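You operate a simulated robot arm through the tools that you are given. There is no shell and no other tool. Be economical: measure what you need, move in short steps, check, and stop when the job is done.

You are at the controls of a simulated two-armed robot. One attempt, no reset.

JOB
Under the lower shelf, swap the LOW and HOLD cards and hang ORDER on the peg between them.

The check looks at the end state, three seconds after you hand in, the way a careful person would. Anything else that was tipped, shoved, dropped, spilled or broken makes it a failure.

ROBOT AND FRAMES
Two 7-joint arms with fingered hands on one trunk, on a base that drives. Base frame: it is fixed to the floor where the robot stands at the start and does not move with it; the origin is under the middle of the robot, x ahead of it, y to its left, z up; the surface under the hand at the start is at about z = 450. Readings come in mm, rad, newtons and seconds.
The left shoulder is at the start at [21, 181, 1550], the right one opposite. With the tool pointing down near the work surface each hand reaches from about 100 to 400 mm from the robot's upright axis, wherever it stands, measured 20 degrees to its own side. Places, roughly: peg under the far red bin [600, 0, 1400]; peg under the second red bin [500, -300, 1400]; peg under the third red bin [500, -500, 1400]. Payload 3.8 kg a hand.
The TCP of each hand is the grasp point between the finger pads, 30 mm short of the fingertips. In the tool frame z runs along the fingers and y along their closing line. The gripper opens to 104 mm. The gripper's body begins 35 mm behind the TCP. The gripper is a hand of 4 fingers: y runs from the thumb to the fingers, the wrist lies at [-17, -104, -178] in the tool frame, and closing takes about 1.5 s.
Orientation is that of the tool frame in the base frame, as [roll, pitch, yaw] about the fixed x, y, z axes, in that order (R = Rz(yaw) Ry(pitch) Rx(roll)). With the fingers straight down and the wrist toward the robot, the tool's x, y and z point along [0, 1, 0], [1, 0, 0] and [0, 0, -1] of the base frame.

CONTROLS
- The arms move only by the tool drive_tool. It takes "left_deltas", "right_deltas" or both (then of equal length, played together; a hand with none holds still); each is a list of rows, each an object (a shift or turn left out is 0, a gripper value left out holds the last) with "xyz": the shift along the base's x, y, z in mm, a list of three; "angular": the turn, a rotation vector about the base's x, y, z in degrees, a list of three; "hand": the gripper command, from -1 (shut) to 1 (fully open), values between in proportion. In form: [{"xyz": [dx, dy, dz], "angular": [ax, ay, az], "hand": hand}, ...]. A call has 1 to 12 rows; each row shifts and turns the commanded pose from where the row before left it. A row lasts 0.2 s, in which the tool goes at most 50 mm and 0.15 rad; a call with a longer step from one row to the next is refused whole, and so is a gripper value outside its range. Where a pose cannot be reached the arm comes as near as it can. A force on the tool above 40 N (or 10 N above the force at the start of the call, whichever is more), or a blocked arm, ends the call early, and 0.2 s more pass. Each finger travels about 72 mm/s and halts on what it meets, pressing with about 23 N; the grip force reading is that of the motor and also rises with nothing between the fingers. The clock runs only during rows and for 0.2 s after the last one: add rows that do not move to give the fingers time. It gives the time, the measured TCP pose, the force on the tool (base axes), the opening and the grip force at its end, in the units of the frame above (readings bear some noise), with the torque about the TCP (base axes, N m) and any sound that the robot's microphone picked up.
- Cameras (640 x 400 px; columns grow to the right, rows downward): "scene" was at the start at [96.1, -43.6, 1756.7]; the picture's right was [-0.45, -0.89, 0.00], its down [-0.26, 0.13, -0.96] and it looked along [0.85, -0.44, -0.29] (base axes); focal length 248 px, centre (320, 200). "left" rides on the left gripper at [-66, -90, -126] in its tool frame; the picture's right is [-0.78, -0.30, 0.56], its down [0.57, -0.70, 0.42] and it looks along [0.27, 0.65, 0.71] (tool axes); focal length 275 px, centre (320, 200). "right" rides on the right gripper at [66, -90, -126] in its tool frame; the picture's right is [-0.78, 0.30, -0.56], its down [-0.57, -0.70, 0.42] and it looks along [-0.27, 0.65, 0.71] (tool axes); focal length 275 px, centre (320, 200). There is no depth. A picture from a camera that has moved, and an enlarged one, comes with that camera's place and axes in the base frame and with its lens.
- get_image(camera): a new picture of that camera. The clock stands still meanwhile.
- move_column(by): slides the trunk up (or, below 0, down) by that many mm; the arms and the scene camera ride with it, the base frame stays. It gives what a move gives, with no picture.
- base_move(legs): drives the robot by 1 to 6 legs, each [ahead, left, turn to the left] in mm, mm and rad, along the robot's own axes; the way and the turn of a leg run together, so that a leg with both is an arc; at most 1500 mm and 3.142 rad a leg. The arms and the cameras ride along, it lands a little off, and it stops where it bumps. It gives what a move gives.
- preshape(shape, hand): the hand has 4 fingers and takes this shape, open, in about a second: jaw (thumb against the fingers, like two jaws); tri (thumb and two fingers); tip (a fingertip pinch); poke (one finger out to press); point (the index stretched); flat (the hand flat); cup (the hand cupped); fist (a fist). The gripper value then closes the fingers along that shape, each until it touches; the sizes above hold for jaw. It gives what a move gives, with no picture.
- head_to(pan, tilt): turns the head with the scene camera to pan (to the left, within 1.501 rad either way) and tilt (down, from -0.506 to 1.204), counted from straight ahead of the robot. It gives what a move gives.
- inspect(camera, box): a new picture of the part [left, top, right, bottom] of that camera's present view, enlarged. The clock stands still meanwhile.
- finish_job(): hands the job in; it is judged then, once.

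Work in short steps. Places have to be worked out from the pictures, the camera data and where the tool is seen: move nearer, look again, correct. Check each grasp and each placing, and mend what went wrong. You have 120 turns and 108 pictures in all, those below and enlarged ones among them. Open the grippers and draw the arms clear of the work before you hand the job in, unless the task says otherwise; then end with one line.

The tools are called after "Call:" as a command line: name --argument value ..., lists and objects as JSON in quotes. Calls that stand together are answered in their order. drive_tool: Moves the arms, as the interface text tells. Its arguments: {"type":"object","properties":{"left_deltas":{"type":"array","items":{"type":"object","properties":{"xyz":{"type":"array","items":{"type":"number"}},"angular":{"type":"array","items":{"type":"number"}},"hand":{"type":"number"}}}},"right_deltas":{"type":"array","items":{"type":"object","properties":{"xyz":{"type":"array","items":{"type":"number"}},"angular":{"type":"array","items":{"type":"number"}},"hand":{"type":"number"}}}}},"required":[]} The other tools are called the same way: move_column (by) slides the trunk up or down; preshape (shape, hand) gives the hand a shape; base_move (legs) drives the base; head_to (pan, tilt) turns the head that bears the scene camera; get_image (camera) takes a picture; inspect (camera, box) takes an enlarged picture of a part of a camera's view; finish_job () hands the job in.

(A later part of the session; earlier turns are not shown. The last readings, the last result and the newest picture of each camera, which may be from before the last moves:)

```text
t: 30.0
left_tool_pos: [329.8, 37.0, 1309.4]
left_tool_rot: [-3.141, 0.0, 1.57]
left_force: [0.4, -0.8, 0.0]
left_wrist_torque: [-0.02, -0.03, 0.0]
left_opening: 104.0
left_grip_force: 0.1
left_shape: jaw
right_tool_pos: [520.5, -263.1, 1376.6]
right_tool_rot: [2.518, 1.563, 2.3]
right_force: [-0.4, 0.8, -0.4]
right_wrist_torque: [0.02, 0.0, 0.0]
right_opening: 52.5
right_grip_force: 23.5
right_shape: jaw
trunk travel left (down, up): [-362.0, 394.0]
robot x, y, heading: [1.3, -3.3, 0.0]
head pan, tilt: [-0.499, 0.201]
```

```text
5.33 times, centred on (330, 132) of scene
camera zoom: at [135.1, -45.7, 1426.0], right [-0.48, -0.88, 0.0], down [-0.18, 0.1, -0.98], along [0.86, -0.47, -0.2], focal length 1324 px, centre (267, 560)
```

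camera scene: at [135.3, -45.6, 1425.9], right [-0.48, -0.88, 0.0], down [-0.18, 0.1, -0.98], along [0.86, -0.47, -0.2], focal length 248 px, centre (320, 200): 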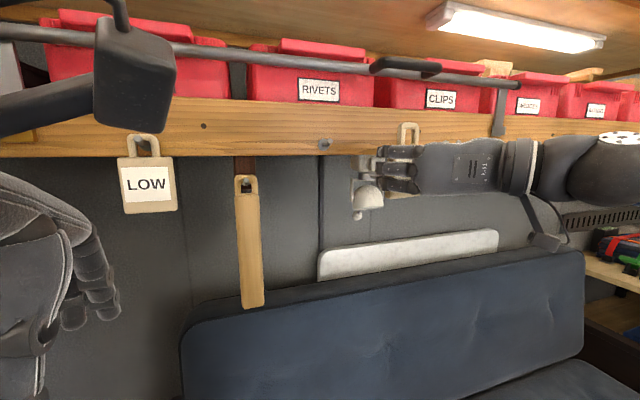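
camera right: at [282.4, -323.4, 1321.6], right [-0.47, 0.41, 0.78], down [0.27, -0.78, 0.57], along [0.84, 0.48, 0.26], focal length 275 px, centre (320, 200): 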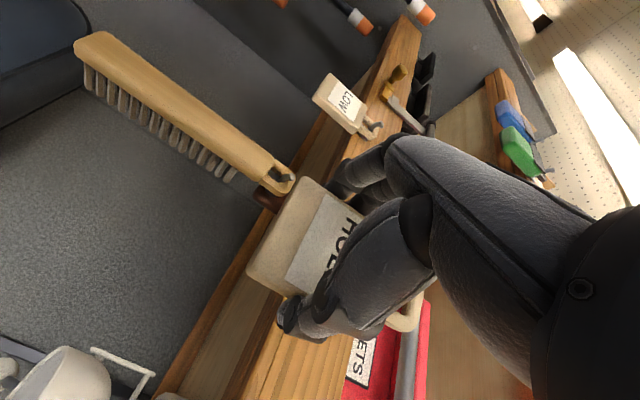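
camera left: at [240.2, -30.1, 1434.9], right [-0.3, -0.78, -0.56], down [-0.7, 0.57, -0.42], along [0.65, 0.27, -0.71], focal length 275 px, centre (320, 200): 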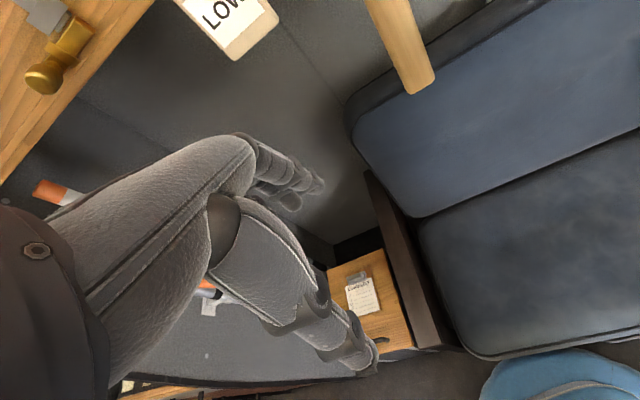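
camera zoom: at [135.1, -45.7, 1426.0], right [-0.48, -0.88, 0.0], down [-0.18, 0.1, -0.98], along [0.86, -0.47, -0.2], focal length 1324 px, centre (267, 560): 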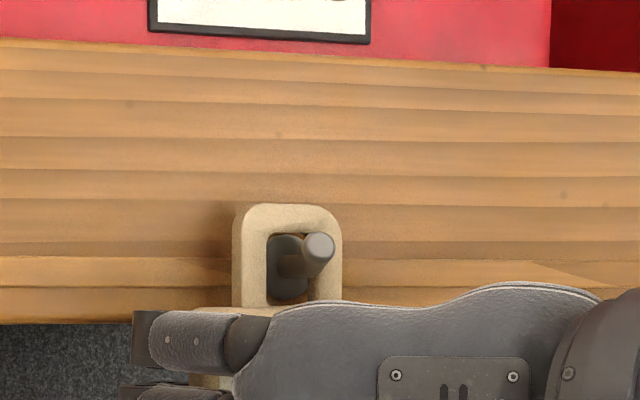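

HOLD's loop is on the peg. I lower 5 mm to rest it, then open.

Call:
drive_tool --right_deltas '[{"xyz": [0, 0, -3]}, {"xyz": [0, 0, -2.5]}, {"hand": 0.2}, {"hand": 0.4}, {"hand": 0.7}, {"hand": 1}, {"hand": 1}]'

Call:
drive_tool --right_deltas '[{"xyz": [-10, 2.2, 0]}, {"xyz": [-15, 3.3, 0]}, {"xyz": [-20, 4.4, 0]}, {"xyz": [-20, 4.4, 0]}, {"xyz": [-20, 4.4, 0]}]'

Call:
get_image --camera "scene"

```text
t: 31.6
left_tool_pos: [330.1, 36.1, 1308.6]
left_tool_rot: [3.141, 0.0, 1.571]
left_force: [0.1, 1.5, 0.0]
left_wrist_torque: [0.0, 0.0, 0.0]
left_opening: 103.8
left_grip_force: 0.0
left_shape: jaw
right_tool_pos: [520.4, -264.8, 1370.4]
right_tool_rot: [2.744, 1.563, 2.525]
right_force: [0.3, 0.0, 0.1]
right_wrist_torque: [-0.02, -0.02, -0.02]
right_opening: 103.6
right_grip_force: 0.0
right_shape: jaw
trunk travel left (down, up): [-362.0, 394.0]
robot x, y, heading: [-1.8, 2.5, -0.0]
head pan, tilt: [-0.499, 0.201]
```

```text
t: 32.8
left_tool_pos: [329.7, 35.8, 1309.6]
left_tool_rot: [-3.141, -0.001, 1.57]
left_force: [0.2, -0.1, -0.5]
left_wrist_torque: [-0.02, -0.02, 0.03]
left_opening: 103.9
left_grip_force: 0.1
left_shape: jaw
right_tool_pos: [436.3, -244.9, 1371.8]
right_tool_rot: [2.512, 1.563, 2.294]
right_force: [-0.2, 0.4, 0.2]
right_wrist_torque: [0.01, 0.0, -0.02]
right_opening: 103.5
right_grip_force: 0.1
right_shape: jaw
trunk travel left (down, up): [-362.0, 394.0]
robot x, y, heading: [2.4, 2.2, -0.001]
head pan, tilt: [-0.499, 0.201]
```

```text
71 pictures are left
camera scene: at [134.4, -45.5, 1426.1], right [-0.48, -0.88, 0.0], down [-0.17, 0.1, -0.98], along [0.86, -0.47, -0.2], focal length 248 px, centre (320, 200)
```

scene: 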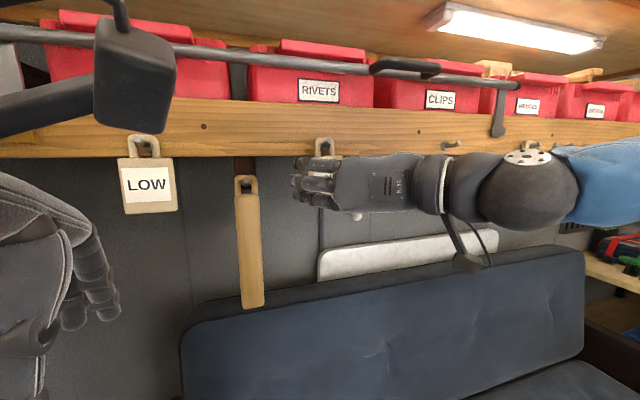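

HOLD hangs on the middle peg and the hand is clear. I move the left hand aside so the right can reach LOW.

Call:
drive_tool --left_deltas '[{"xyz": [-10, 25, 0]}, {"xyz": [-10, 25, 0]}, {"xyz": [-10, 25, 0]}, {"xyz": [-10, 25, 0]}, {"xyz": [-10, 25, 0]}]'

Call:
inspect --camera "scene" --box '[270, 95, 510, 245]'

Call:
inspect --camera "scene" --box '[80, 110, 240, 230]'

```text
t: 34.0
left_tool_pos: [279.5, 161.1, 1309.5]
left_tool_rot: [3.141, 0.0, 1.571]
left_force: [0.1, 0.5, 0.1]
left_wrist_torque: [0.0, 0.02, 0.03]
left_opening: 103.6
left_grip_force: 0.0
left_shape: jaw
right_tool_pos: [437.5, -244.1, 1372.6]
right_tool_rot: [2.859, 1.564, 2.64]
right_force: [-0.9, 0.6, 0.5]
right_wrist_torque: [0.01, 0.0, -0.05]
right_opening: 103.7
right_grip_force: 0.1
right_shape: jaw
trunk travel left (down, up): [-362.0, 394.0]
robot x, y, heading: [-1.9, 0.0, 0.001]
head pan, tilt: [-0.499, 0.201]
```

```text
2.67 times, centred on (390, 170) of scene
camera zoom: at [134.8, -44.7, 1426.1], right [-0.48, -0.88, 0.0], down [-0.17, 0.09, -0.98], along [0.86, -0.47, -0.2], focal length 662 px, centre (133, 280)
```

zoom: 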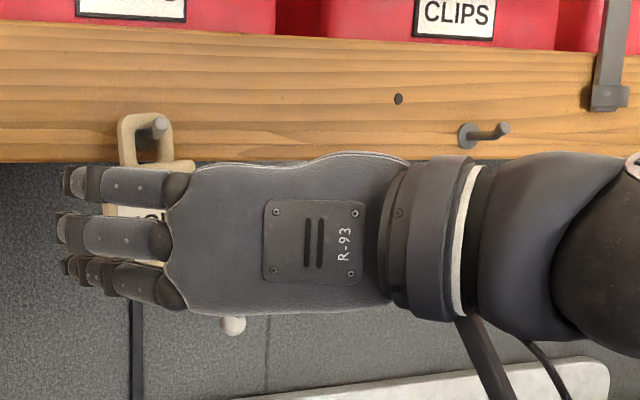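

```text
3.33 times, centred on (160, 170) of scene
camera zoom: at [134.8, -44.7, 1426.1], right [-0.48, -0.88, 0.0], down [-0.17, 0.09, -0.98], along [0.86, -0.47, -0.2], focal length 827 px, centre (853, 300)
```

zoom: 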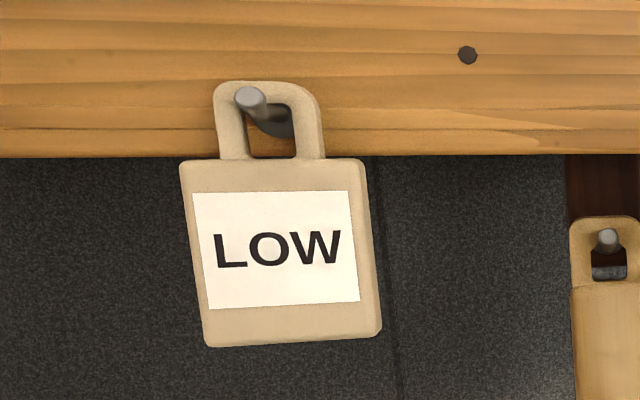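

Pegs: HOLD's at w≈−425, middle −153, LOW's ≈+128; LOW body centre w≈+131, z≈1372. I move the right hand left in front of LOW (aim w 137, since the grip settles ~6 mm right of TCP).

Call:
drive_tool --right_deltas '[{"xyz": [6, 27.7, 0]}, {"xyz": [6, 27.7, 0]}, {"xyz": [6, 27.7, 0]}, {"xyz": [6, 27.7, 0]}, {"xyz": [6, 27.7, 0]}, {"xyz": [6, 27.7, 0]}, {"xyz": [6, 27.7, 0]}, {"xyz": [6, 27.7, 0]}, {"xyz": [6, 27.7, 0]}, {"xyz": [6, 27.7, 0]}]'

Call:
get_image --camera "scene"

Call:
get_image --camera "right"

```text
t: 36.2
left_tool_pos: [279.7, 160.0, 1308.7]
left_tool_rot: [-3.14, 0.0, 1.572]
left_force: [0.8, 0.1, 0.1]
left_wrist_torque: [-0.02, 0.02, -0.01]
left_opening: 103.5
left_grip_force: 0.0
left_shape: jaw
right_tool_pos: [485.5, -43.2, 1368.3]
right_tool_rot: [2.966, 1.562, 2.748]
right_force: [0.4, 0.0, -0.4]
right_wrist_torque: [0.03, 0.01, -0.01]
right_opening: 103.7
right_grip_force: 0.0
right_shape: jaw
right hand out of reach, approached as far as the arm can: row 8, 9, 10
trunk travel left (down, up): [-362.0, 394.0]
robot x, y, heading: [2.7, 0.1, -0.003]
head pan, tilt: [-0.499, 0.201]
```

```text
68 pictures are left
camera scene: at [136.0, -45.8, 1425.9], right [-0.48, -0.88, 0.0], down [-0.18, 0.1, -0.98], along [0.86, -0.47, -0.2], focal length 248 px, centre (320, 200)
```

scene: 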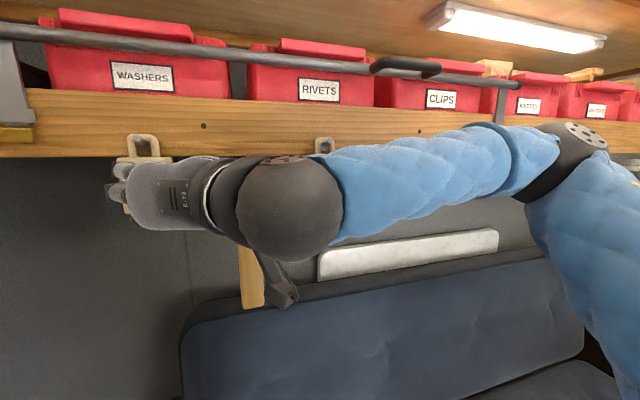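

```text
67 pictures are left
camera right: at [343.1, -105.2, 1302.9], right [-0.47, 0.41, 0.78], down [0.27, -0.78, 0.57], along [0.84, 0.48, 0.26], focal length 275 px, centre (320, 200)
```

right: 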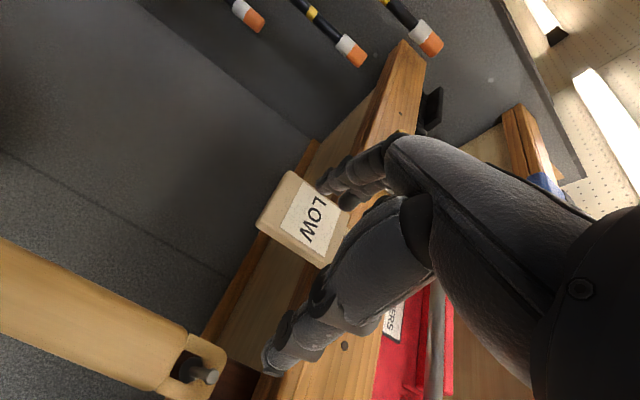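

TCP is at w≈62; the arm can't cross further. A small base shift to the left (85 mm, 10 back, away from the bench) gives the reach.

Call:
base_move --legs '[[-10, 85, 0]]'

Call:
get_image --camera "scene"

```text
t: 37.2
left_tool_pos: [270.6, 248.0, 1309.3]
left_tool_rot: [-3.142, 0.002, 1.57]
left_force: [0.1, 0.9, -0.4]
left_wrist_torque: [-0.05, -0.01, -0.04]
left_opening: 103.6
left_grip_force: 0.0
left_shape: jaw
right_tool_pos: [474.4, 43.4, 1369.4]
right_tool_rot: [2.726, 1.564, 2.508]
right_force: [-0.3, 0.3, 0.6]
right_wrist_torque: [0.03, 0.0, 0.03]
right_opening: 103.8
right_grip_force: 0.1
right_shape: jaw
trunk travel left (down, up): [-362.0, 394.0]
robot x, y, heading: [-10.5, 85.4, -0.004]
head pan, tilt: [-0.499, 0.201]
```

```text
66 pictures are left
camera scene: at [125.1, 42.0, 1426.1], right [-0.48, -0.88, 0.0], down [-0.17, 0.09, -0.98], along [0.86, -0.47, -0.2], focal length 248 px, centre (320, 200)
```

scene: 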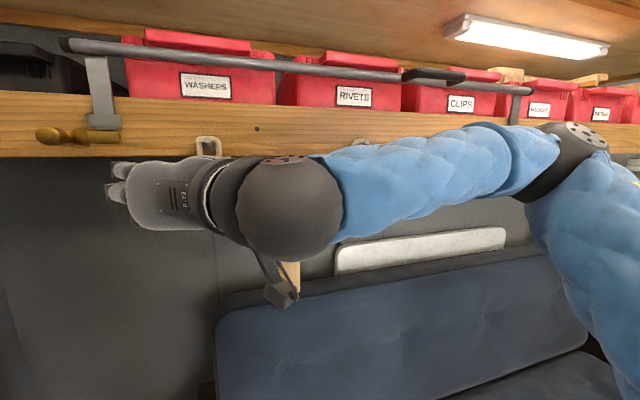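

w=144 now, n=454. I shift 7 mm right and advance 58 mm, then check.

Call:
drive_tool --right_deltas '[{"xyz": [-1.5, -6.8, 1]}, {"xyz": [14, -3.1, 0]}, {"xyz": [14, -3.1, 0]}, {"xyz": [14, -3.1, 0]}, {"xyz": [14, -3.1, 0]}, {}]'

Call:
get_image --camera "right"

Call:
inspect --camera "scene" --box '[80, 110, 240, 250]'

```text
t: 38.6
left_tool_pos: [269.5, 246.1, 1310.0]
left_tool_rot: [3.141, -0.001, 1.57]
left_force: [0.0, -0.1, 0.8]
left_wrist_torque: [-0.03, -0.03, 0.01]
left_opening: 103.8
left_grip_force: 0.1
left_shape: jaw
right_tool_pos: [530.6, 24.1, 1369.6]
right_tool_rot: [2.816, 1.564, 2.598]
right_force: [0.0, -0.5, -0.7]
right_wrist_torque: [-0.01, 0.02, 0.02]
right_opening: 103.6
right_grip_force: 0.0
right_shape: jaw
trunk travel left (down, up): [-362.0, 394.0]
robot x, y, heading: [-8.2, 86.4, -0.001]
head pan, tilt: [-0.499, 0.201]
```

```text
65 pictures are left
camera right: at [387.4, -38.4, 1304.1], right [-0.47, 0.41, 0.78], down [0.27, -0.78, 0.57], along [0.84, 0.48, 0.26], focal length 275 px, centre (320, 200)
```

right: 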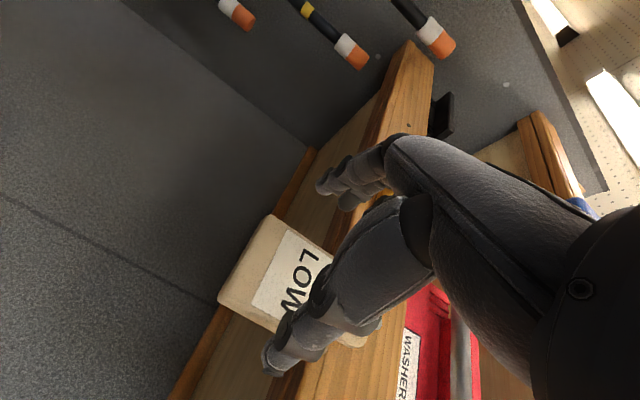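

```text
2.86 times, centred on (160, 180) of scene
camera zoom: at [125.0, 40.7, 1426.1], right [-0.48, -0.88, 0.0], down [-0.17, 0.1, -0.98], along [0.86, -0.47, -0.2], focal length 709 px, centre (777, 257)
```

zoom: 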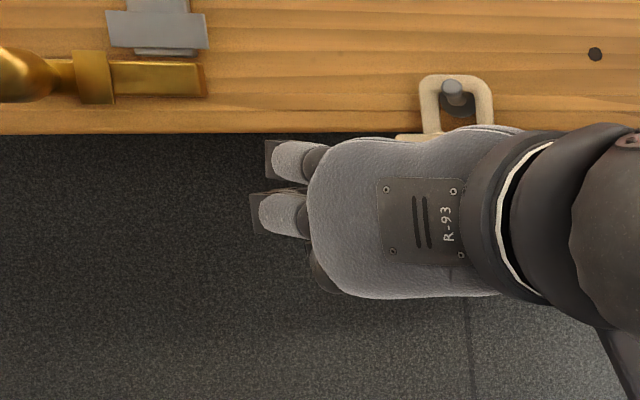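

LOW card centre ≈131–134 relative to TCP 137, like HOLD's grasp. I advance 53 mm and close.

Call:
drive_tool --right_deltas '[{"xyz": [13, -2.8, 0]}, {"xyz": [13, -2.8, 0]}, {"xyz": [13, -2.8, 0]}, {"xyz": [12.8, -2.8, 0]}, {}]'

Call:
drive_tool --right_deltas '[{"hand": 0.5}, {"hand": 0.3}, {"hand": 0}, {"hand": -0.2}, {"hand": -0.2}, {"hand": -0.2}]'

Call:
get_image --camera "right"

Call:
inspect --camera "scene" --box '[80, 110, 240, 250]'

```text
t: 39.9
left_tool_pos: [270.7, 245.7, 1308.3]
left_tool_rot: [3.141, -0.001, 1.571]
left_force: [-0.3, -0.3, 0.8]
left_wrist_torque: [0.0, -0.01, 0.0]
left_opening: 103.9
left_grip_force: 0.1
left_shape: jaw
right_tool_pos: [581.4, 11.3, 1369.8]
right_tool_rot: [2.53, 1.564, 2.311]
right_force: [-0.3, 0.2, 0.4]
right_wrist_torque: [0.02, 0.03, -0.03]
right_opening: 103.8
right_grip_force: 0.0
right_shape: jaw
trunk travel left (down, up): [-362.0, 394.0]
robot x, y, heading: [-9.0, 83.6, -0.001]
head pan, tilt: [-0.499, 0.201]
```

```text
t: 41.2
left_tool_pos: [269.5, 246.9, 1309.9]
left_tool_rot: [-3.141, 0.0, 1.572]
left_force: [-0.5, 0.3, 0.4]
left_wrist_torque: [0.02, 0.02, -0.03]
left_opening: 103.9
left_grip_force: 0.0
left_shape: jaw
right_tool_pos: [581.7, 12.1, 1368.6]
right_tool_rot: [2.774, 1.563, 2.557]
right_force: [0.5, 0.4, -0.6]
right_wrist_torque: [0.01, 0.05, -0.01]
right_opening: 48.0
right_grip_force: 23.2
right_shape: jaw
trunk travel left (down, up): [-362.0, 394.0]
robot x, y, heading: [-10.9, 86.6, 0.001]
head pan, tilt: [-0.499, 0.201]
```

```text
63 pictures are left
camera right: at [438.8, -49.1, 1303.7], right [-0.47, 0.41, 0.78], down [0.27, -0.78, 0.57], along [0.84, 0.48, 0.26], focal length 275 px, centre (320, 200)
```

right: 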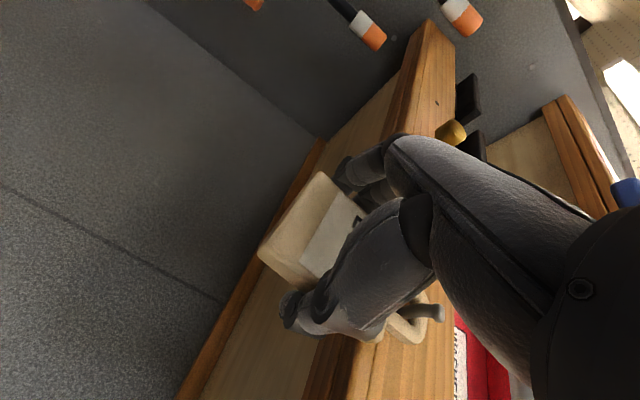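

```text
2.86 times, centred on (160, 180) of scene
camera zoom: at [125.4, 40.4, 1426.0], right [-0.48, -0.88, 0.0], down [-0.18, 0.1, -0.98], along [0.86, -0.47, -0.2], focal length 709 px, centre (777, 257)
```

zoom: 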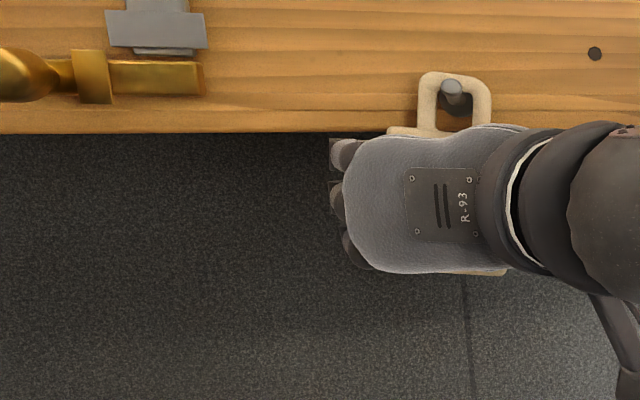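

LOW is gripped (23 N). I lift and draw out along the peg's slope as before.

Call:
drive_tool --right_deltas '[{"xyz": [0, 0, 4]}, {"xyz": [0, 0, 3]}, {"xyz": [-8, 1.7, 2.2]}, {"xyz": [-8, 1.7, 2.2]}, {"xyz": [-8, 1.7, 2.2]}, {"xyz": [-8, 1.7, 2.2]}, {"xyz": [-10, 2.2, 2]}, {"xyz": [-16, 3.5, 0]}, {"xyz": [-16, 3.5, 0]}, {"xyz": [-16, 3.5, 0]}]'

Call:
get_image --camera "scene"

```text
t: 43.5
left_tool_pos: [270.3, 245.4, 1310.2]
left_tool_rot: [3.142, 0.001, 1.571]
left_force: [-0.3, -0.3, -0.6]
left_wrist_torque: [0.0, -0.02, 0.02]
left_opening: 103.8
left_grip_force: 0.1
left_shape: jaw
right_tool_pos: [492.1, 32.5, 1387.7]
right_tool_rot: [3.034, 1.562, 2.816]
right_force: [-0.1, 0.4, -0.7]
right_wrist_torque: [0.03, 0.02, 0.01]
right_opening: 48.1
right_grip_force: 22.8
right_shape: jaw
trunk travel left (down, up): [-362.0, 394.0]
robot x, y, heading: [-8.9, 87.5, 0.004]
head pan, tilt: [-0.499, 0.201]
```

```text
61 pictures are left
camera scene: at [124.9, 40.5, 1426.1], right [-0.48, -0.88, 0.0], down [-0.17, 0.1, -0.98], along [0.86, -0.47, -0.2], focal length 248 px, centre (320, 200)
```

scene: 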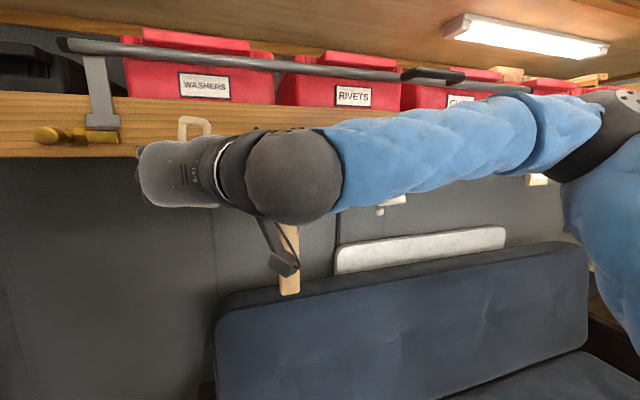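

LOW is free in hand. I drive the base back to its start, then carry LOW right toward the HOLD peg.

Call:
base_move --legs '[[8, -88, 0]]'

Call:
drive_tool --right_deltas '[{"xyz": [-8.5, -39, 0]}, {"xyz": [-8.5, -39, 0]}, {"xyz": [-8.5, -39, 0]}, {"xyz": [-8.5, -39, 0]}, {"xyz": [-8.5, -39, 0]}, {"xyz": [-8.5, -39, 0]}, {"xyz": [-8.5, -39, 0]}, {"xyz": [-8.5, -39, 0]}, {"xyz": [-8.5, -39, 0]}, {"xyz": [-8.5, -39, 0]}, {"xyz": [-8.5, -39, 0]}]'

Call:
get_image --camera "scene"

```text
t: 44.5
left_tool_pos: [277.8, 159.4, 1308.9]
left_tool_rot: [3.14, -0.003, 1.572]
left_force: [0.0, 0.2, 0.7]
left_wrist_torque: [0.0, 0.01, -0.01]
left_opening: 103.8
left_grip_force: 0.1
left_shape: jaw
right_tool_pos: [500.0, -54.5, 1387.2]
right_tool_rot: [2.902, 1.561, 2.685]
right_force: [0.3, -0.8, -0.5]
right_wrist_torque: [0.01, -0.03, 0.02]
right_opening: 48.4
right_grip_force: 23.3
right_shape: jaw
trunk travel left (down, up): [-362.0, 394.0]
robot x, y, heading: [-1.2, -1.6, 0.004]
head pan, tilt: [-0.499, 0.201]
```

```text
t: 46.9
left_tool_pos: [277.9, 158.9, 1308.8]
left_tool_rot: [-3.141, -0.003, 1.573]
left_force: [-0.9, 0.0, -0.4]
left_wrist_torque: [0.01, -0.01, 0.02]
left_opening: 104.0
left_grip_force: 0.0
left_shape: jaw
right_tool_pos: [406.1, -482.6, 1386.8]
right_tool_rot: [2.909, 1.562, 2.693]
right_force: [0.2, -1.3, -0.3]
right_wrist_torque: [0.0, 0.0, 0.01]
right_opening: 47.6
right_grip_force: 23.2
right_shape: jaw
trunk travel left (down, up): [-362.0, 394.0]
robot x, y, heading: [-3.8, 0.9, 0.003]
head pan, tilt: [-0.499, 0.201]
```

```text
60 pictures are left
camera scene: at [133.4, -46.7, 1426.0], right [-0.48, -0.88, 0.0], down [-0.18, 0.1, -0.98], along [0.86, -0.47, -0.2], focal length 248 px, centre (320, 200)
```

scene: 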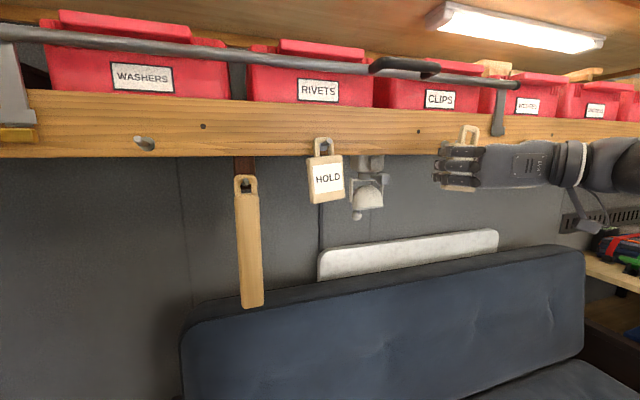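

HOLD hangs well on the middle peg. I shift the last 35 mm right and look closely at loop and peg.

Call:
drive_tool --right_deltas '[{"xyz": [-3.7, -17, 0]}, {"xyz": [-3.7, -17, -3]}, {}]'

Call:
head_to --pan -0.85 --tilt 0.1

Call:
get_image --camera "scene"

```text
t: 47.7
left_tool_pos: [278.7, 160.4, 1309.4]
left_tool_rot: [3.141, 0.001, 1.571]
left_force: [-0.7, 0.0, -0.5]
left_wrist_torque: [-0.02, 0.01, -0.01]
left_opening: 103.6
left_grip_force: 0.0
left_shape: jaw
right_tool_pos: [397.8, -517.0, 1385.3]
right_tool_rot: [2.693, 1.563, 2.477]
right_force: [0.0, 1.2, -0.4]
right_wrist_torque: [0.0, 0.02, 0.01]
right_opening: 47.7
right_grip_force: 23.2
right_shape: jaw
trunk travel left (down, up): [-362.0, 394.0]
robot x, y, heading: [0.0, -2.2, 0.003]
head pan, tilt: [-0.499, 0.201]
```

```text
t: 48.6
left_tool_pos: [277.7, 159.9, 1308.8]
left_tool_rot: [-3.14, -0.001, 1.571]
left_force: [0.2, 0.0, 0.1]
left_wrist_torque: [0.02, 0.0, -0.04]
left_opening: 103.5
left_grip_force: 0.0
left_shape: jaw
right_tool_pos: [398.4, -516.1, 1385.0]
right_tool_rot: [2.812, 1.562, 2.595]
right_force: [-0.9, 0.0, -0.4]
right_wrist_torque: [0.0, 0.0, -0.02]
right_opening: 47.6
right_grip_force: 23.6
right_shape: jaw
trunk travel left (down, up): [-362.0, 394.0]
robot x, y, heading: [1.2, -3.7, -0.004]
head pan, tilt: [-0.85, 0.099]
```

```text
59 pictures are left
camera scene: at [112.5, -70.2, 1435.4], right [-0.75, -0.66, 0.0], down [-0.07, 0.07, -0.99], along [0.66, -0.75, -0.1], focal length 248 px, centre (320, 200)
```

scene: 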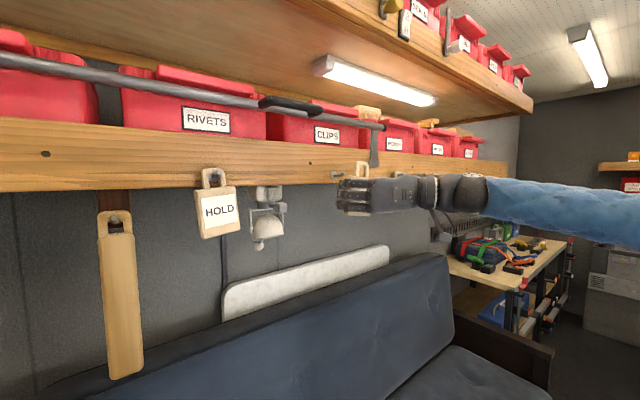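

Call:
inspect --camera "scene" --box '[310, 145, 406, 205]'

```text
6.67 times, centred on (358, 175) of scene
camera zoom: at [112.5, -70.2, 1435.4], right [-0.75, -0.66, 0.0], down [-0.07, 0.07, -0.99], along [0.66, -0.75, -0.1], focal length 1655 px, centre (67, 367)
```

zoom: 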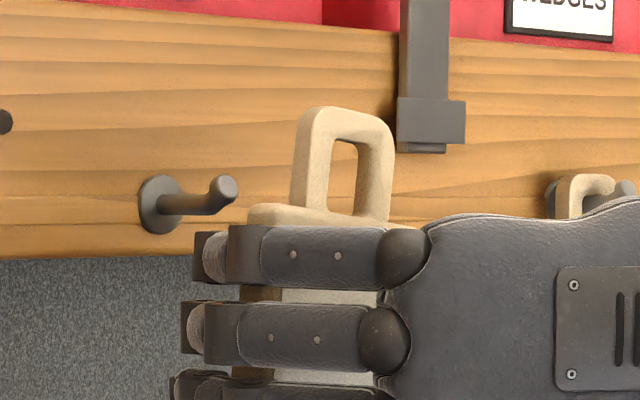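

The peg tip is at w≈−425; the loop's estimate is depth-sensitive from here, so I advance 27 mm and shift 5 mm left to compare directly.

Call:
drive_tool --right_deltas '[{"xyz": [1.1, 4.9, -2]}, {"xyz": [9, -1.9, 0]}, {"xyz": [9, -1.9, 0]}, {"xyz": [8.4, -1.9, 0]}, {}]'

Call:
inspect --camera "scene" --box '[310, 145, 406, 205]'

Call:
get_image --camera "right"

```text
t: 49.8
left_tool_pos: [279.2, 159.3, 1309.4]
left_tool_rot: [-3.141, 0.001, 1.574]
left_force: [0.5, 0.1, -0.1]
left_wrist_torque: [-0.01, 0.03, 0.01]
left_opening: 103.8
left_grip_force: 0.0
left_shape: jaw
right_tool_pos: [427.8, -517.6, 1383.1]
right_tool_rot: [2.938, 1.563, 2.72]
right_force: [-0.2, 0.1, 0.5]
right_wrist_torque: [0.02, 0.0, -0.02]
right_opening: 48.1
right_grip_force: 22.7
right_shape: jaw
trunk travel left (down, up): [-362.0, 394.0]
robot x, y, heading: [-0.8, 1.6, 0.003]
head pan, tilt: [-0.85, 0.099]
```

```text
6.67 times, centred on (358, 175) of scene
camera zoom: at [112.2, -70.2, 1435.4], right [-0.75, -0.66, 0.0], down [-0.07, 0.07, -1.0], along [0.66, -0.75, -0.1], focal length 1655 px, centre (67, 367)
```

zoom: 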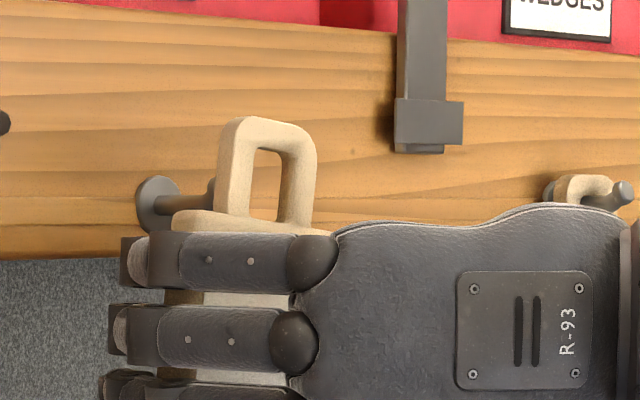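

```text
56 pictures are left
camera right: at [284.8, -579.6, 1317.8], right [-0.47, 0.41, 0.78], down [0.27, -0.78, 0.57], along [0.84, 0.48, 0.26], focal length 275 px, centre (320, 200)
```

right: 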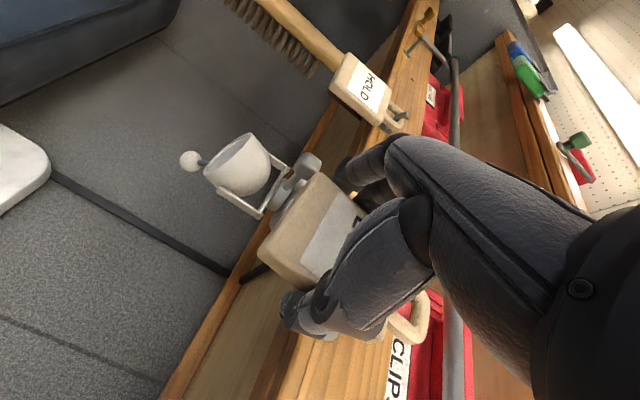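

The loop needs about 6 mm more to the left. I apply it, inch 10 mm forward and look.

Call:
drive_tool --right_deltas '[{"xyz": [1.3, 5.9, 0]}, {"xyz": [5, -1.1, 0]}, {"xyz": [5, -1.1, 0]}, {}]'

Call:
inspect --camera "scene" --box '[310, 145, 406, 205]'

```text
t: 50.8
left_tool_pos: [278.2, 160.1, 1309.2]
left_tool_rot: [3.14, 0.0, 1.574]
left_force: [-0.2, -0.5, -0.5]
left_wrist_torque: [-0.01, -0.01, 0.02]
left_opening: 103.7
left_grip_force: 0.1
left_shape: jaw
right_tool_pos: [439.5, -513.5, 1383.6]
right_tool_rot: [3.066, 1.564, 2.848]
right_force: [-0.7, -0.1, -1.1]
right_wrist_torque: [-0.06, -0.01, 0.01]
right_opening: 48.0
right_grip_force: 23.1
right_shape: jaw
trunk travel left (down, up): [-362.0, 394.0]
robot x, y, heading: [-2.2, 0.1, -0.001]
head pan, tilt: [-0.85, 0.099]
```

```text
6.67 times, centred on (358, 175) of scene
camera zoom: at [112.3, -70.3, 1435.4], right [-0.75, -0.66, 0.0], down [-0.07, 0.07, -0.99], along [0.66, -0.75, -0.1], focal length 1655 px, centre (67, 367)
```

zoom: 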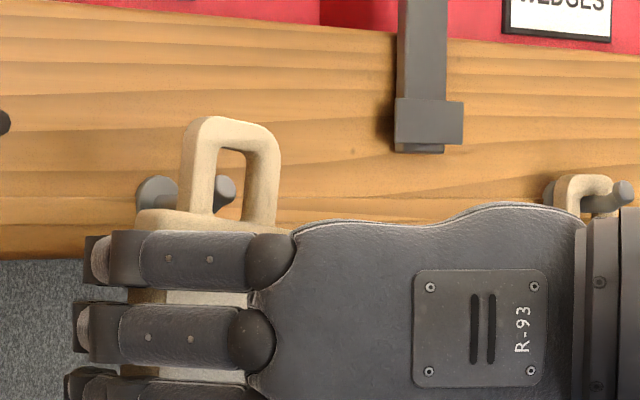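

The tip shows inside the hole, and lateral estimates match (−425). I slide in 26 mm, sinking slightly.

Call:
drive_tool --right_deltas '[{"xyz": [5.1, -1.1, 0]}, {"xyz": [5.1, -1.1, -0.5]}, {"xyz": [5.1, -1.1, -1.5]}, {"xyz": [5.1, -1.1, -1.5]}, {"xyz": [5.1, -1.1, -1.5]}, {}]'

Call:
inspect --camera "scene" --box '[310, 145, 406, 205]'

```text
t: 52.2
left_tool_pos: [276.9, 160.9, 1309.1]
left_tool_rot: [3.141, -0.001, 1.573]
left_force: [0.0, -0.6, 0.3]
left_wrist_torque: [0.0, -0.03, 0.0]
left_opening: 103.7
left_grip_force: 0.0
left_shape: jaw
right_tool_pos: [464.5, -519.1, 1379.9]
right_tool_rot: [2.59, 1.563, 2.375]
right_force: [-2.7, 0.4, 0.1]
right_wrist_torque: [-0.05, -0.2, -0.07]
right_opening: 47.0
right_grip_force: 22.9
right_shape: jaw
trunk travel left (down, up): [-362.0, 394.0]
robot x, y, heading: [-0.4, -0.2, 0.004]
head pan, tilt: [-0.85, 0.099]
```

```text
6.67 times, centred on (358, 175) of scene
camera zoom: at [111.7, -70.1, 1435.5], right [-0.75, -0.66, 0.0], down [-0.07, 0.07, -1.0], along [0.66, -0.75, -0.1], focal length 1655 px, centre (67, 367)
```

zoom: 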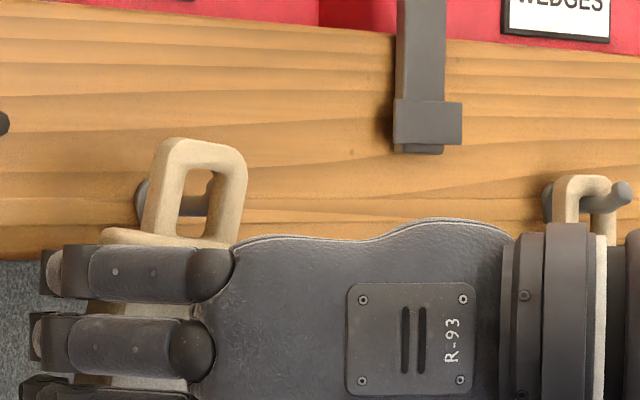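

The loop's right strut is pressing on the peg tip (card tilting slightly) — the loop is too far left. I back off and check the card.

Call:
drive_tool --right_deltas '[{"xyz": [-5.1, 1.1, 1.5]}, {"xyz": [-5.1, 1.1, 1.5]}, {"xyz": [-5.1, 1.1, 1.5]}, {"xyz": [-5.1, 1.1, 0.5]}, {"xyz": [-10, 2.2, 0]}, {}]'

Call:
inspect --camera "scene" --box '[310, 145, 406, 205]'

Call:
get_image --camera "right"

```text
t: 53.6
left_tool_pos: [278.2, 160.0, 1308.7]
left_tool_rot: [3.14, 0.0, 1.572]
left_force: [0.0, 0.3, -0.9]
left_wrist_torque: [0.0, 0.0, 0.02]
left_opening: 103.7
left_grip_force: 0.0
left_shape: jaw
right_tool_pos: [433.1, -512.7, 1382.6]
right_tool_rot: [2.674, 1.562, 2.457]
right_force: [0.4, 0.4, -0.9]
right_wrist_torque: [0.0, -0.02, 0.02]
right_opening: 47.1
right_grip_force: 22.8
right_shape: jaw
trunk travel left (down, up): [-362.0, 394.0]
robot x, y, heading: [-0.4, -1.0, 0.001]
head pan, tilt: [-0.85, 0.099]
```

```text
6.67 times, centred on (358, 175) of scene
camera zoom: at [112.9, -70.4, 1435.3], right [-0.75, -0.66, 0.0], down [-0.07, 0.07, -0.99], along [0.66, -0.75, -0.1], focal length 1655 px, centre (67, 367)
```

zoom: 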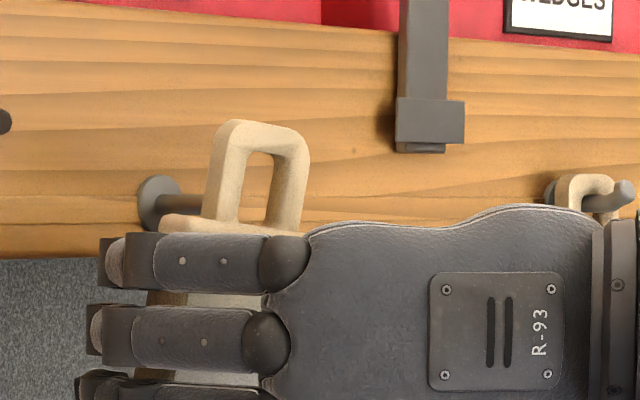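

```text
52 pictures are left
camera right: at [291.4, -574.5, 1317.3], right [-0.47, 0.41, 0.78], down [0.27, -0.78, 0.57], along [0.84, 0.48, 0.26], focal length 275 px, centre (320, 200)
```

right: 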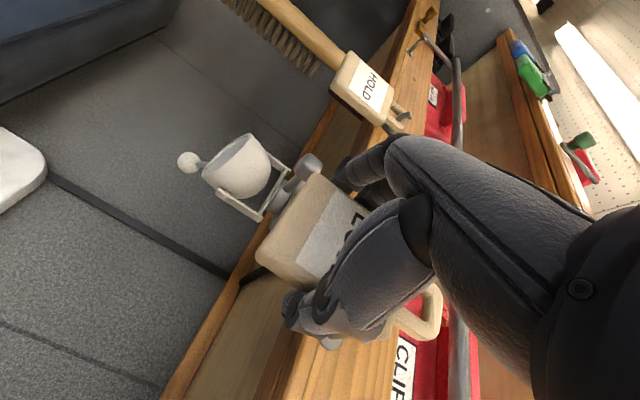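

The card tilted ~11° in the grip but is held. For a frontal view (and later ORDER) I'll retreat, swing the hand left relative to the robot, untilt by 10°, and drive the base 250 mm right along the shelf.

Call:
drive_tool --right_deltas '[{"xyz": [-19, 4.2, 0]}, {"xyz": [-19, 4.2, 0]}, {"xyz": [-19, 4.2, 0], "angular": [1.07, 4.88, 0]}, {"angular": [1.07, 4.88, 0]}, {"xyz": [8.5, 39, 0]}, {"xyz": [8.5, 39, 0]}, {"xyz": [8.5, 39, 0]}, {"xyz": [8.5, 39, 0]}, {"xyz": [8.5, 39, 0]}, {"xyz": [8.5, 39, 0]}, {}]'

Call:
base_move --legs '[[-54, -245, 0]]'

Call:
head_to --pan -0.5 --tilt 0.15

Call:
get_image --camera "scene"

```text
t: 56.0
left_tool_pos: [278.2, 160.1, 1308.5]
left_tool_rot: [-3.141, -0.001, 1.573]
left_force: [0.0, 0.1, 0.1]
left_wrist_torque: [0.01, -0.01, -0.02]
left_opening: 103.5
left_grip_force: 0.1
left_shape: jaw
right_tool_pos: [427.5, -267.6, 1379.9]
right_tool_rot: [3.121, 1.388, 2.905]
right_force: [-0.8, 0.0, -0.6]
right_wrist_torque: [0.03, 0.01, 0.05]
right_opening: 47.1
right_grip_force: 23.4
right_shape: jaw
trunk travel left (down, up): [-362.0, 394.0]
robot x, y, heading: [1.8, 1.4, -0.002]
head pan, tilt: [-0.85, 0.099]
```

```text
t: 57.4
left_tool_pos: [220.4, 89.4, 1309.9]
left_tool_rot: [3.141, -0.003, 1.684]
left_force: [0.0, -0.3, 0.2]
left_wrist_torque: [0.01, -0.03, 0.01]
left_opening: 103.7
left_grip_force: 0.1
left_shape: jaw
right_tool_pos: [416.2, -319.3, 1381.4]
right_tool_rot: [3.127, 1.388, 3.019]
right_force: [0.3, -0.3, -0.1]
right_wrist_torque: [-0.01, -0.03, 0.05]
right_opening: 47.1
right_grip_force: 22.7
right_shape: jaw
trunk travel left (down, up): [-362.0, 394.0]
robot x, y, heading: [-38.5, -98.2, 0.115]
head pan, tilt: [-0.85, 0.099]
stopped in leg 1: the robot was blocked; the commanded pose is now the measured one
```

```text
t: 58.2
left_tool_pos: [219.9, 91.7, 1309.1]
left_tool_rot: [3.141, 0.0, 1.684]
left_force: [-0.3, 0.2, -0.1]
left_wrist_torque: [0.04, 0.0, 0.03]
left_opening: 103.7
left_grip_force: 0.1
left_shape: jaw
right_tool_pos: [416.2, -316.8, 1380.4]
right_tool_rot: [3.132, 1.388, 3.026]
right_force: [-0.3, 0.0, -0.3]
right_wrist_torque: [-0.02, 0.0, 0.01]
right_opening: 47.1
right_grip_force: 22.9
right_shape: jaw
trunk travel left (down, up): [-362.0, 394.0]
robot x, y, heading: [-37.8, -101.0, 0.117]
head pan, tilt: [-0.499, 0.15]
```

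```text
51 pictures are left
camera scene: at [99.8, -129.5, 1430.7], right [-0.38, -0.93, 0.0], down [-0.14, 0.06, -0.99], along [0.92, -0.37, -0.15], focal length 248 px, centre (320, 200)
```

scene: 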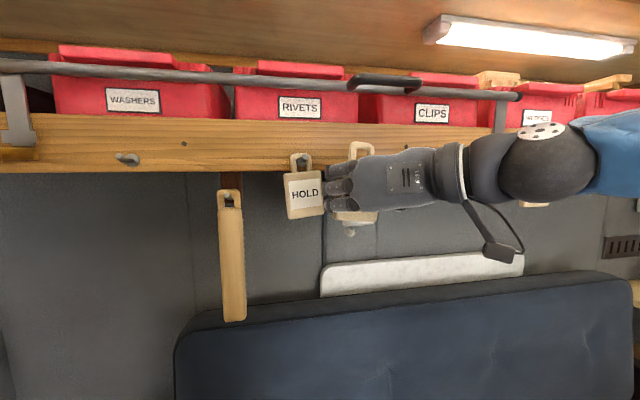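

The base bumped something on the right and turned by 0.115 rad. I look down that way before anything else.

Call:
head_to --pan -1.45 --tilt 0.95

Call:
get_image --camera "scene"

Call:
head_to --pan -0.7 --tilt 1.15

Call:
get_image --camera "scene"

```text
t: 59.4
left_tool_pos: [221.0, 91.5, 1309.2]
left_tool_rot: [-3.141, -0.001, 1.683]
left_force: [-0.3, -0.8, 0.6]
left_wrist_torque: [0.01, 0.01, 0.01]
left_opening: 103.6
left_grip_force: 0.1
left_shape: jaw
right_tool_pos: [416.5, -316.7, 1381.0]
right_tool_rot: [3.134, 1.39, 3.027]
right_force: [-0.3, -0.2, -0.5]
right_wrist_torque: [-0.02, -0.03, 0.0]
right_opening: 47.2
right_grip_force: 23.2
right_shape: jaw
trunk travel left (down, up): [-362.0, 394.0]
robot x, y, heading: [-35.9, -100.8, 0.111]
head pan, tilt: [-1.45, 0.949]
```

```text
50 pictures are left
camera scene: at [30.9, -165.0, 1360.9], right [-0.97, -0.23, 0.0], down [-0.19, 0.79, -0.58], along [0.13, -0.57, -0.81], focal length 248 px, centre (320, 200)
```

scene: 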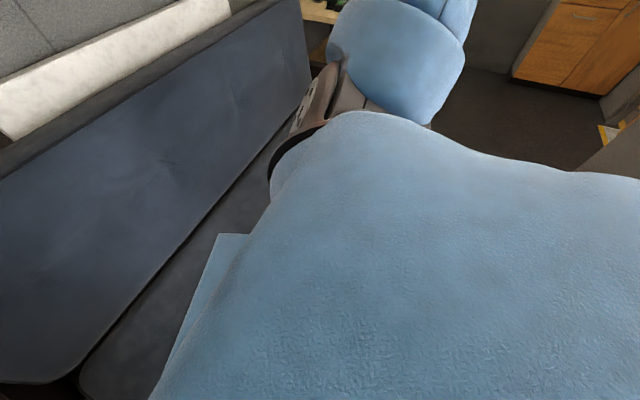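

```text
t: 60.5
left_tool_pos: [221.2, 91.5, 1308.4]
left_tool_rot: [3.141, 0.001, 1.684]
left_force: [0.3, -0.2, 0.5]
left_wrist_torque: [0.03, 0.01, 0.02]
left_opening: 103.6
left_grip_force: 0.0
left_shape: jaw
right_tool_pos: [417.3, -316.8, 1381.2]
right_tool_rot: [3.134, 1.389, 3.03]
right_force: [-0.6, 0.1, -0.7]
right_wrist_torque: [0.01, -0.01, -0.01]
right_opening: 47.0
right_grip_force: 22.7
right_shape: jaw
trunk travel left (down, up): [-362.0, 394.0]
robot x, y, heading: [-39.1, -101.1, 0.109]
head pan, tilt: [-0.7, 1.15]
```

```text
49 pictures are left
camera scene: at [63.7, -127.3, 1347.5], right [-0.56, -0.83, 0.0], down [-0.76, 0.51, -0.41], along [0.34, -0.23, -0.91], focal length 248 px, centre (320, 200)
```

scene: 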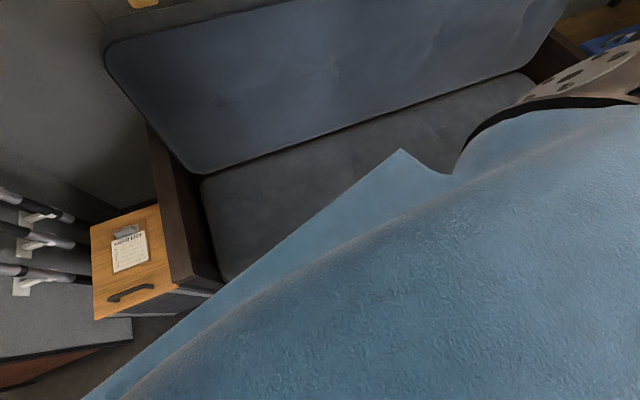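

The obstruction is likely the bench front or its right arm, which is fixed. I back off 50 mm and turn to face the shelf squarely (heading −0.21).

Call:
base_move --legs '[[-55, 0, 0], [0, 0, -0.32]]'

Call:
head_to --pan -0.6 --tilt 0.25

Call:
get_image --camera "scene"

```text
t: 62.5
left_tool_pos: [214.1, -4.5, 1308.9]
left_tool_rot: [-3.14, -0.001, 1.369]
left_force: [-0.3, 0.4, -0.2]
left_wrist_torque: [0.01, 0.01, 0.02]
left_opening: 103.5
left_grip_force: 0.0
left_shape: jaw
right_tool_pos: [274.1, -452.2, 1380.9]
right_tool_rot: [3.133, 1.39, 2.713]
right_force: [-0.3, -0.8, -0.7]
right_wrist_torque: [0.03, -0.01, -0.04]
right_opening: 47.4
right_grip_force: 22.9
right_shape: jaw
trunk travel left (down, up): [-362.0, 394.0]
robot x, y, heading: [-94.0, -107.2, -0.198]
head pan, tilt: [-0.7, 1.15]
```

```text
t: 63.7
left_tool_pos: [214.1, -3.1, 1309.9]
left_tool_rot: [3.139, 0.0, 1.37]
left_force: [0.1, 0.1, 0.5]
left_wrist_torque: [-0.01, -0.03, -0.01]
left_opening: 103.6
left_grip_force: 0.2
left_shape: jaw
right_tool_pos: [273.6, -453.2, 1381.5]
right_tool_rot: [3.131, 1.39, 2.71]
right_force: [0.8, 0.7, -0.4]
right_wrist_torque: [0.0, 0.0, 0.01]
right_opening: 47.4
right_grip_force: 22.9
right_shape: jaw
trunk travel left (down, up): [-362.0, 394.0]
robot x, y, heading: [-87.2, -103.9, -0.202]
head pan, tilt: [-0.6, 0.25]
```

```text
48 pictures are left
camera scene: at [24.6, -183.4, 1421.4], right [-0.72, -0.7, 0.0], down [-0.17, 0.18, -0.97], along [0.67, -0.7, -0.25], focal length 248 px, centre (320, 200)
```

scene: 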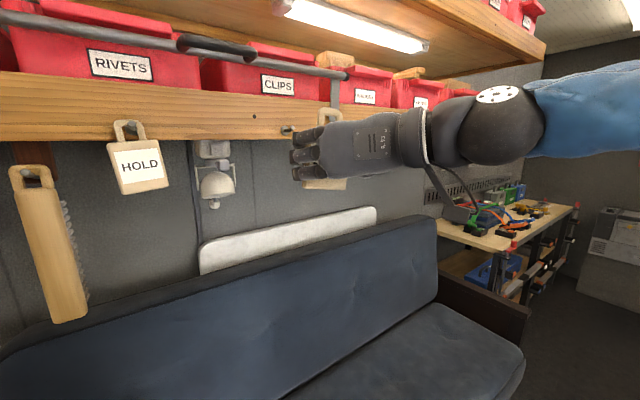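

The bench front seems to lie at n≈290, so backing off gives clearance. I drive 180 mm right along the shelf.

Call:
base_move --legs '[[0, -180, 0]]'

Call:
head_to --pan -0.3 --tilt 0.15

Call:
get_image --camera "scene"

```text
t: 65.2
left_tool_pos: [176.4, -187.7, 1309.7]
left_tool_rot: [3.142, -0.002, 1.37]
left_force: [-0.3, -0.7, -0.4]
left_wrist_torque: [0.04, 0.01, -0.01]
left_opening: 103.8
left_grip_force: 0.1
left_shape: jaw
right_tool_pos: [237.7, -635.9, 1380.5]
right_tool_rot: [3.138, 1.388, 2.718]
right_force: [0.1, -0.9, -0.3]
right_wrist_torque: [0.0, 0.02, 0.01]
right_opening: 47.1
right_grip_force: 23.1
right_shape: jaw
trunk travel left (down, up): [-362.0, 394.0]
robot x, y, heading: [-129.9, -284.8, -0.206]
head pan, tilt: [-0.6, 0.25]
```

```text
t: 66.0
left_tool_pos: [176.8, -185.1, 1308.7]
left_tool_rot: [-3.141, 0.002, 1.37]
left_force: [0.6, 0.3, -0.2]
left_wrist_torque: [0.03, 0.02, 0.02]
left_opening: 103.7
left_grip_force: 0.1
left_shape: jaw
right_tool_pos: [237.4, -633.2, 1379.6]
right_tool_rot: [3.141, 1.389, 2.723]
right_force: [-0.2, 0.1, -0.8]
right_wrist_torque: [0.01, 0.01, 0.02]
right_opening: 47.1
right_grip_force: 23.2
right_shape: jaw
trunk travel left (down, up): [-362.0, 394.0]
robot x, y, heading: [-132.8, -286.7, -0.205]
head pan, tilt: [-0.3, 0.15]
```

```text
47 pictures are left
camera scene: at [3.9, -342.2, 1430.7], right [-0.48, -0.88, 0.0], down [-0.13, 0.07, -0.99], along [0.87, -0.48, -0.15], focal length 248 px, centre (320, 200)
```

scene: 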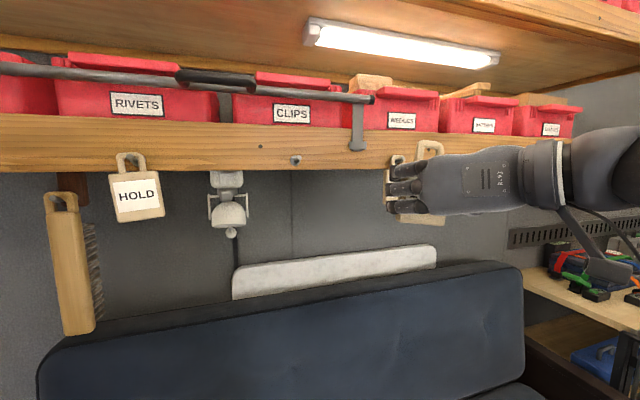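

Frontal view of the HOLD peg achieved. I undo the base's yaw (11.7°) and bring LOW in front of the HOLD peg at n≈480.

Call:
drive_tool --right_deltas '[{"xyz": [23.6, 20.6, 0], "angular": [0, 0, 1.95]}, {"xyz": [23.6, 20.6, 0], "angular": [0, 0, 1.95]}, {"xyz": [23.6, 20.6, 0], "angular": [0, 0, 1.95]}, {"xyz": [23.6, 20.6, 0], "angular": [0, 0, 1.95]}, {"xyz": [23.6, 20.6, 0], "angular": [0, 0, 1.95]}, {"xyz": [23.6, 20.6, 0], "angular": [0, 0, 1.95]}, {}]'

Call:
inspect --camera "scene" --box '[250, 110, 410, 230]'

Call:
get_image --camera "right"

```text
t: 67.6
left_tool_pos: [176.3, -185.7, 1310.2]
left_tool_rot: [3.141, 0.002, 1.371]
left_force: [-0.2, 0.1, 0.2]
left_wrist_torque: [0.0, -0.01, 0.0]
left_opening: 103.8
left_grip_force: 0.1
left_shape: jaw
right_tool_pos: [376.1, -510.5, 1383.1]
right_tool_rot: [3.128, 1.389, 2.914]
right_force: [0.3, -0.8, 0.1]
right_wrist_torque: [0.03, 0.0, 0.0]
right_opening: 47.0
right_grip_force: 22.7
right_shape: jaw
trunk travel left (down, up): [-362.0, 394.0]
robot x, y, heading: [-129.9, -289.1, -0.204]
head pan, tilt: [-0.3, 0.15]
```

```text
3.33 times, centred on (330, 170) of scene
camera zoom: at [3.0, -342.8, 1430.8], right [-0.48, -0.88, 0.0], down [-0.13, 0.07, -0.99], along [0.87, -0.48, -0.15], focal length 827 px, centre (287, 300)
```

zoom: 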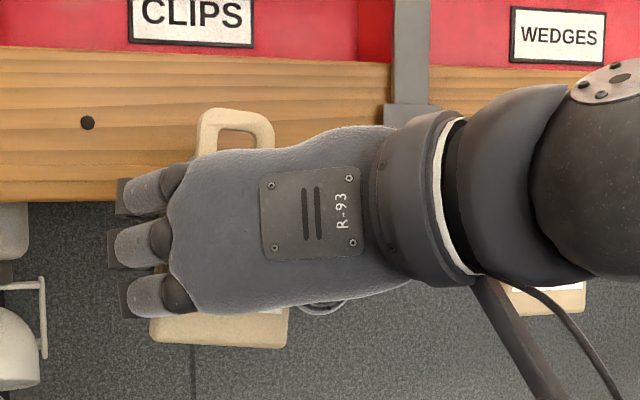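

```text
45 pictures are left
camera right: at [224.3, -571.1, 1340.5], right [-0.34, 0.37, 0.86], down [0.36, -0.8, 0.49], along [0.87, 0.47, 0.13], focal length 275 px, centre (320, 200)
```

right: 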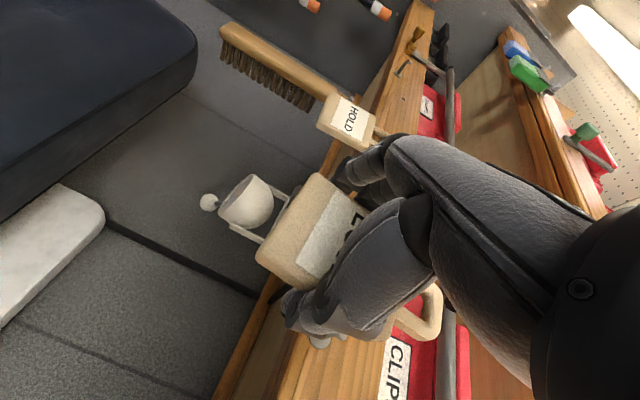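

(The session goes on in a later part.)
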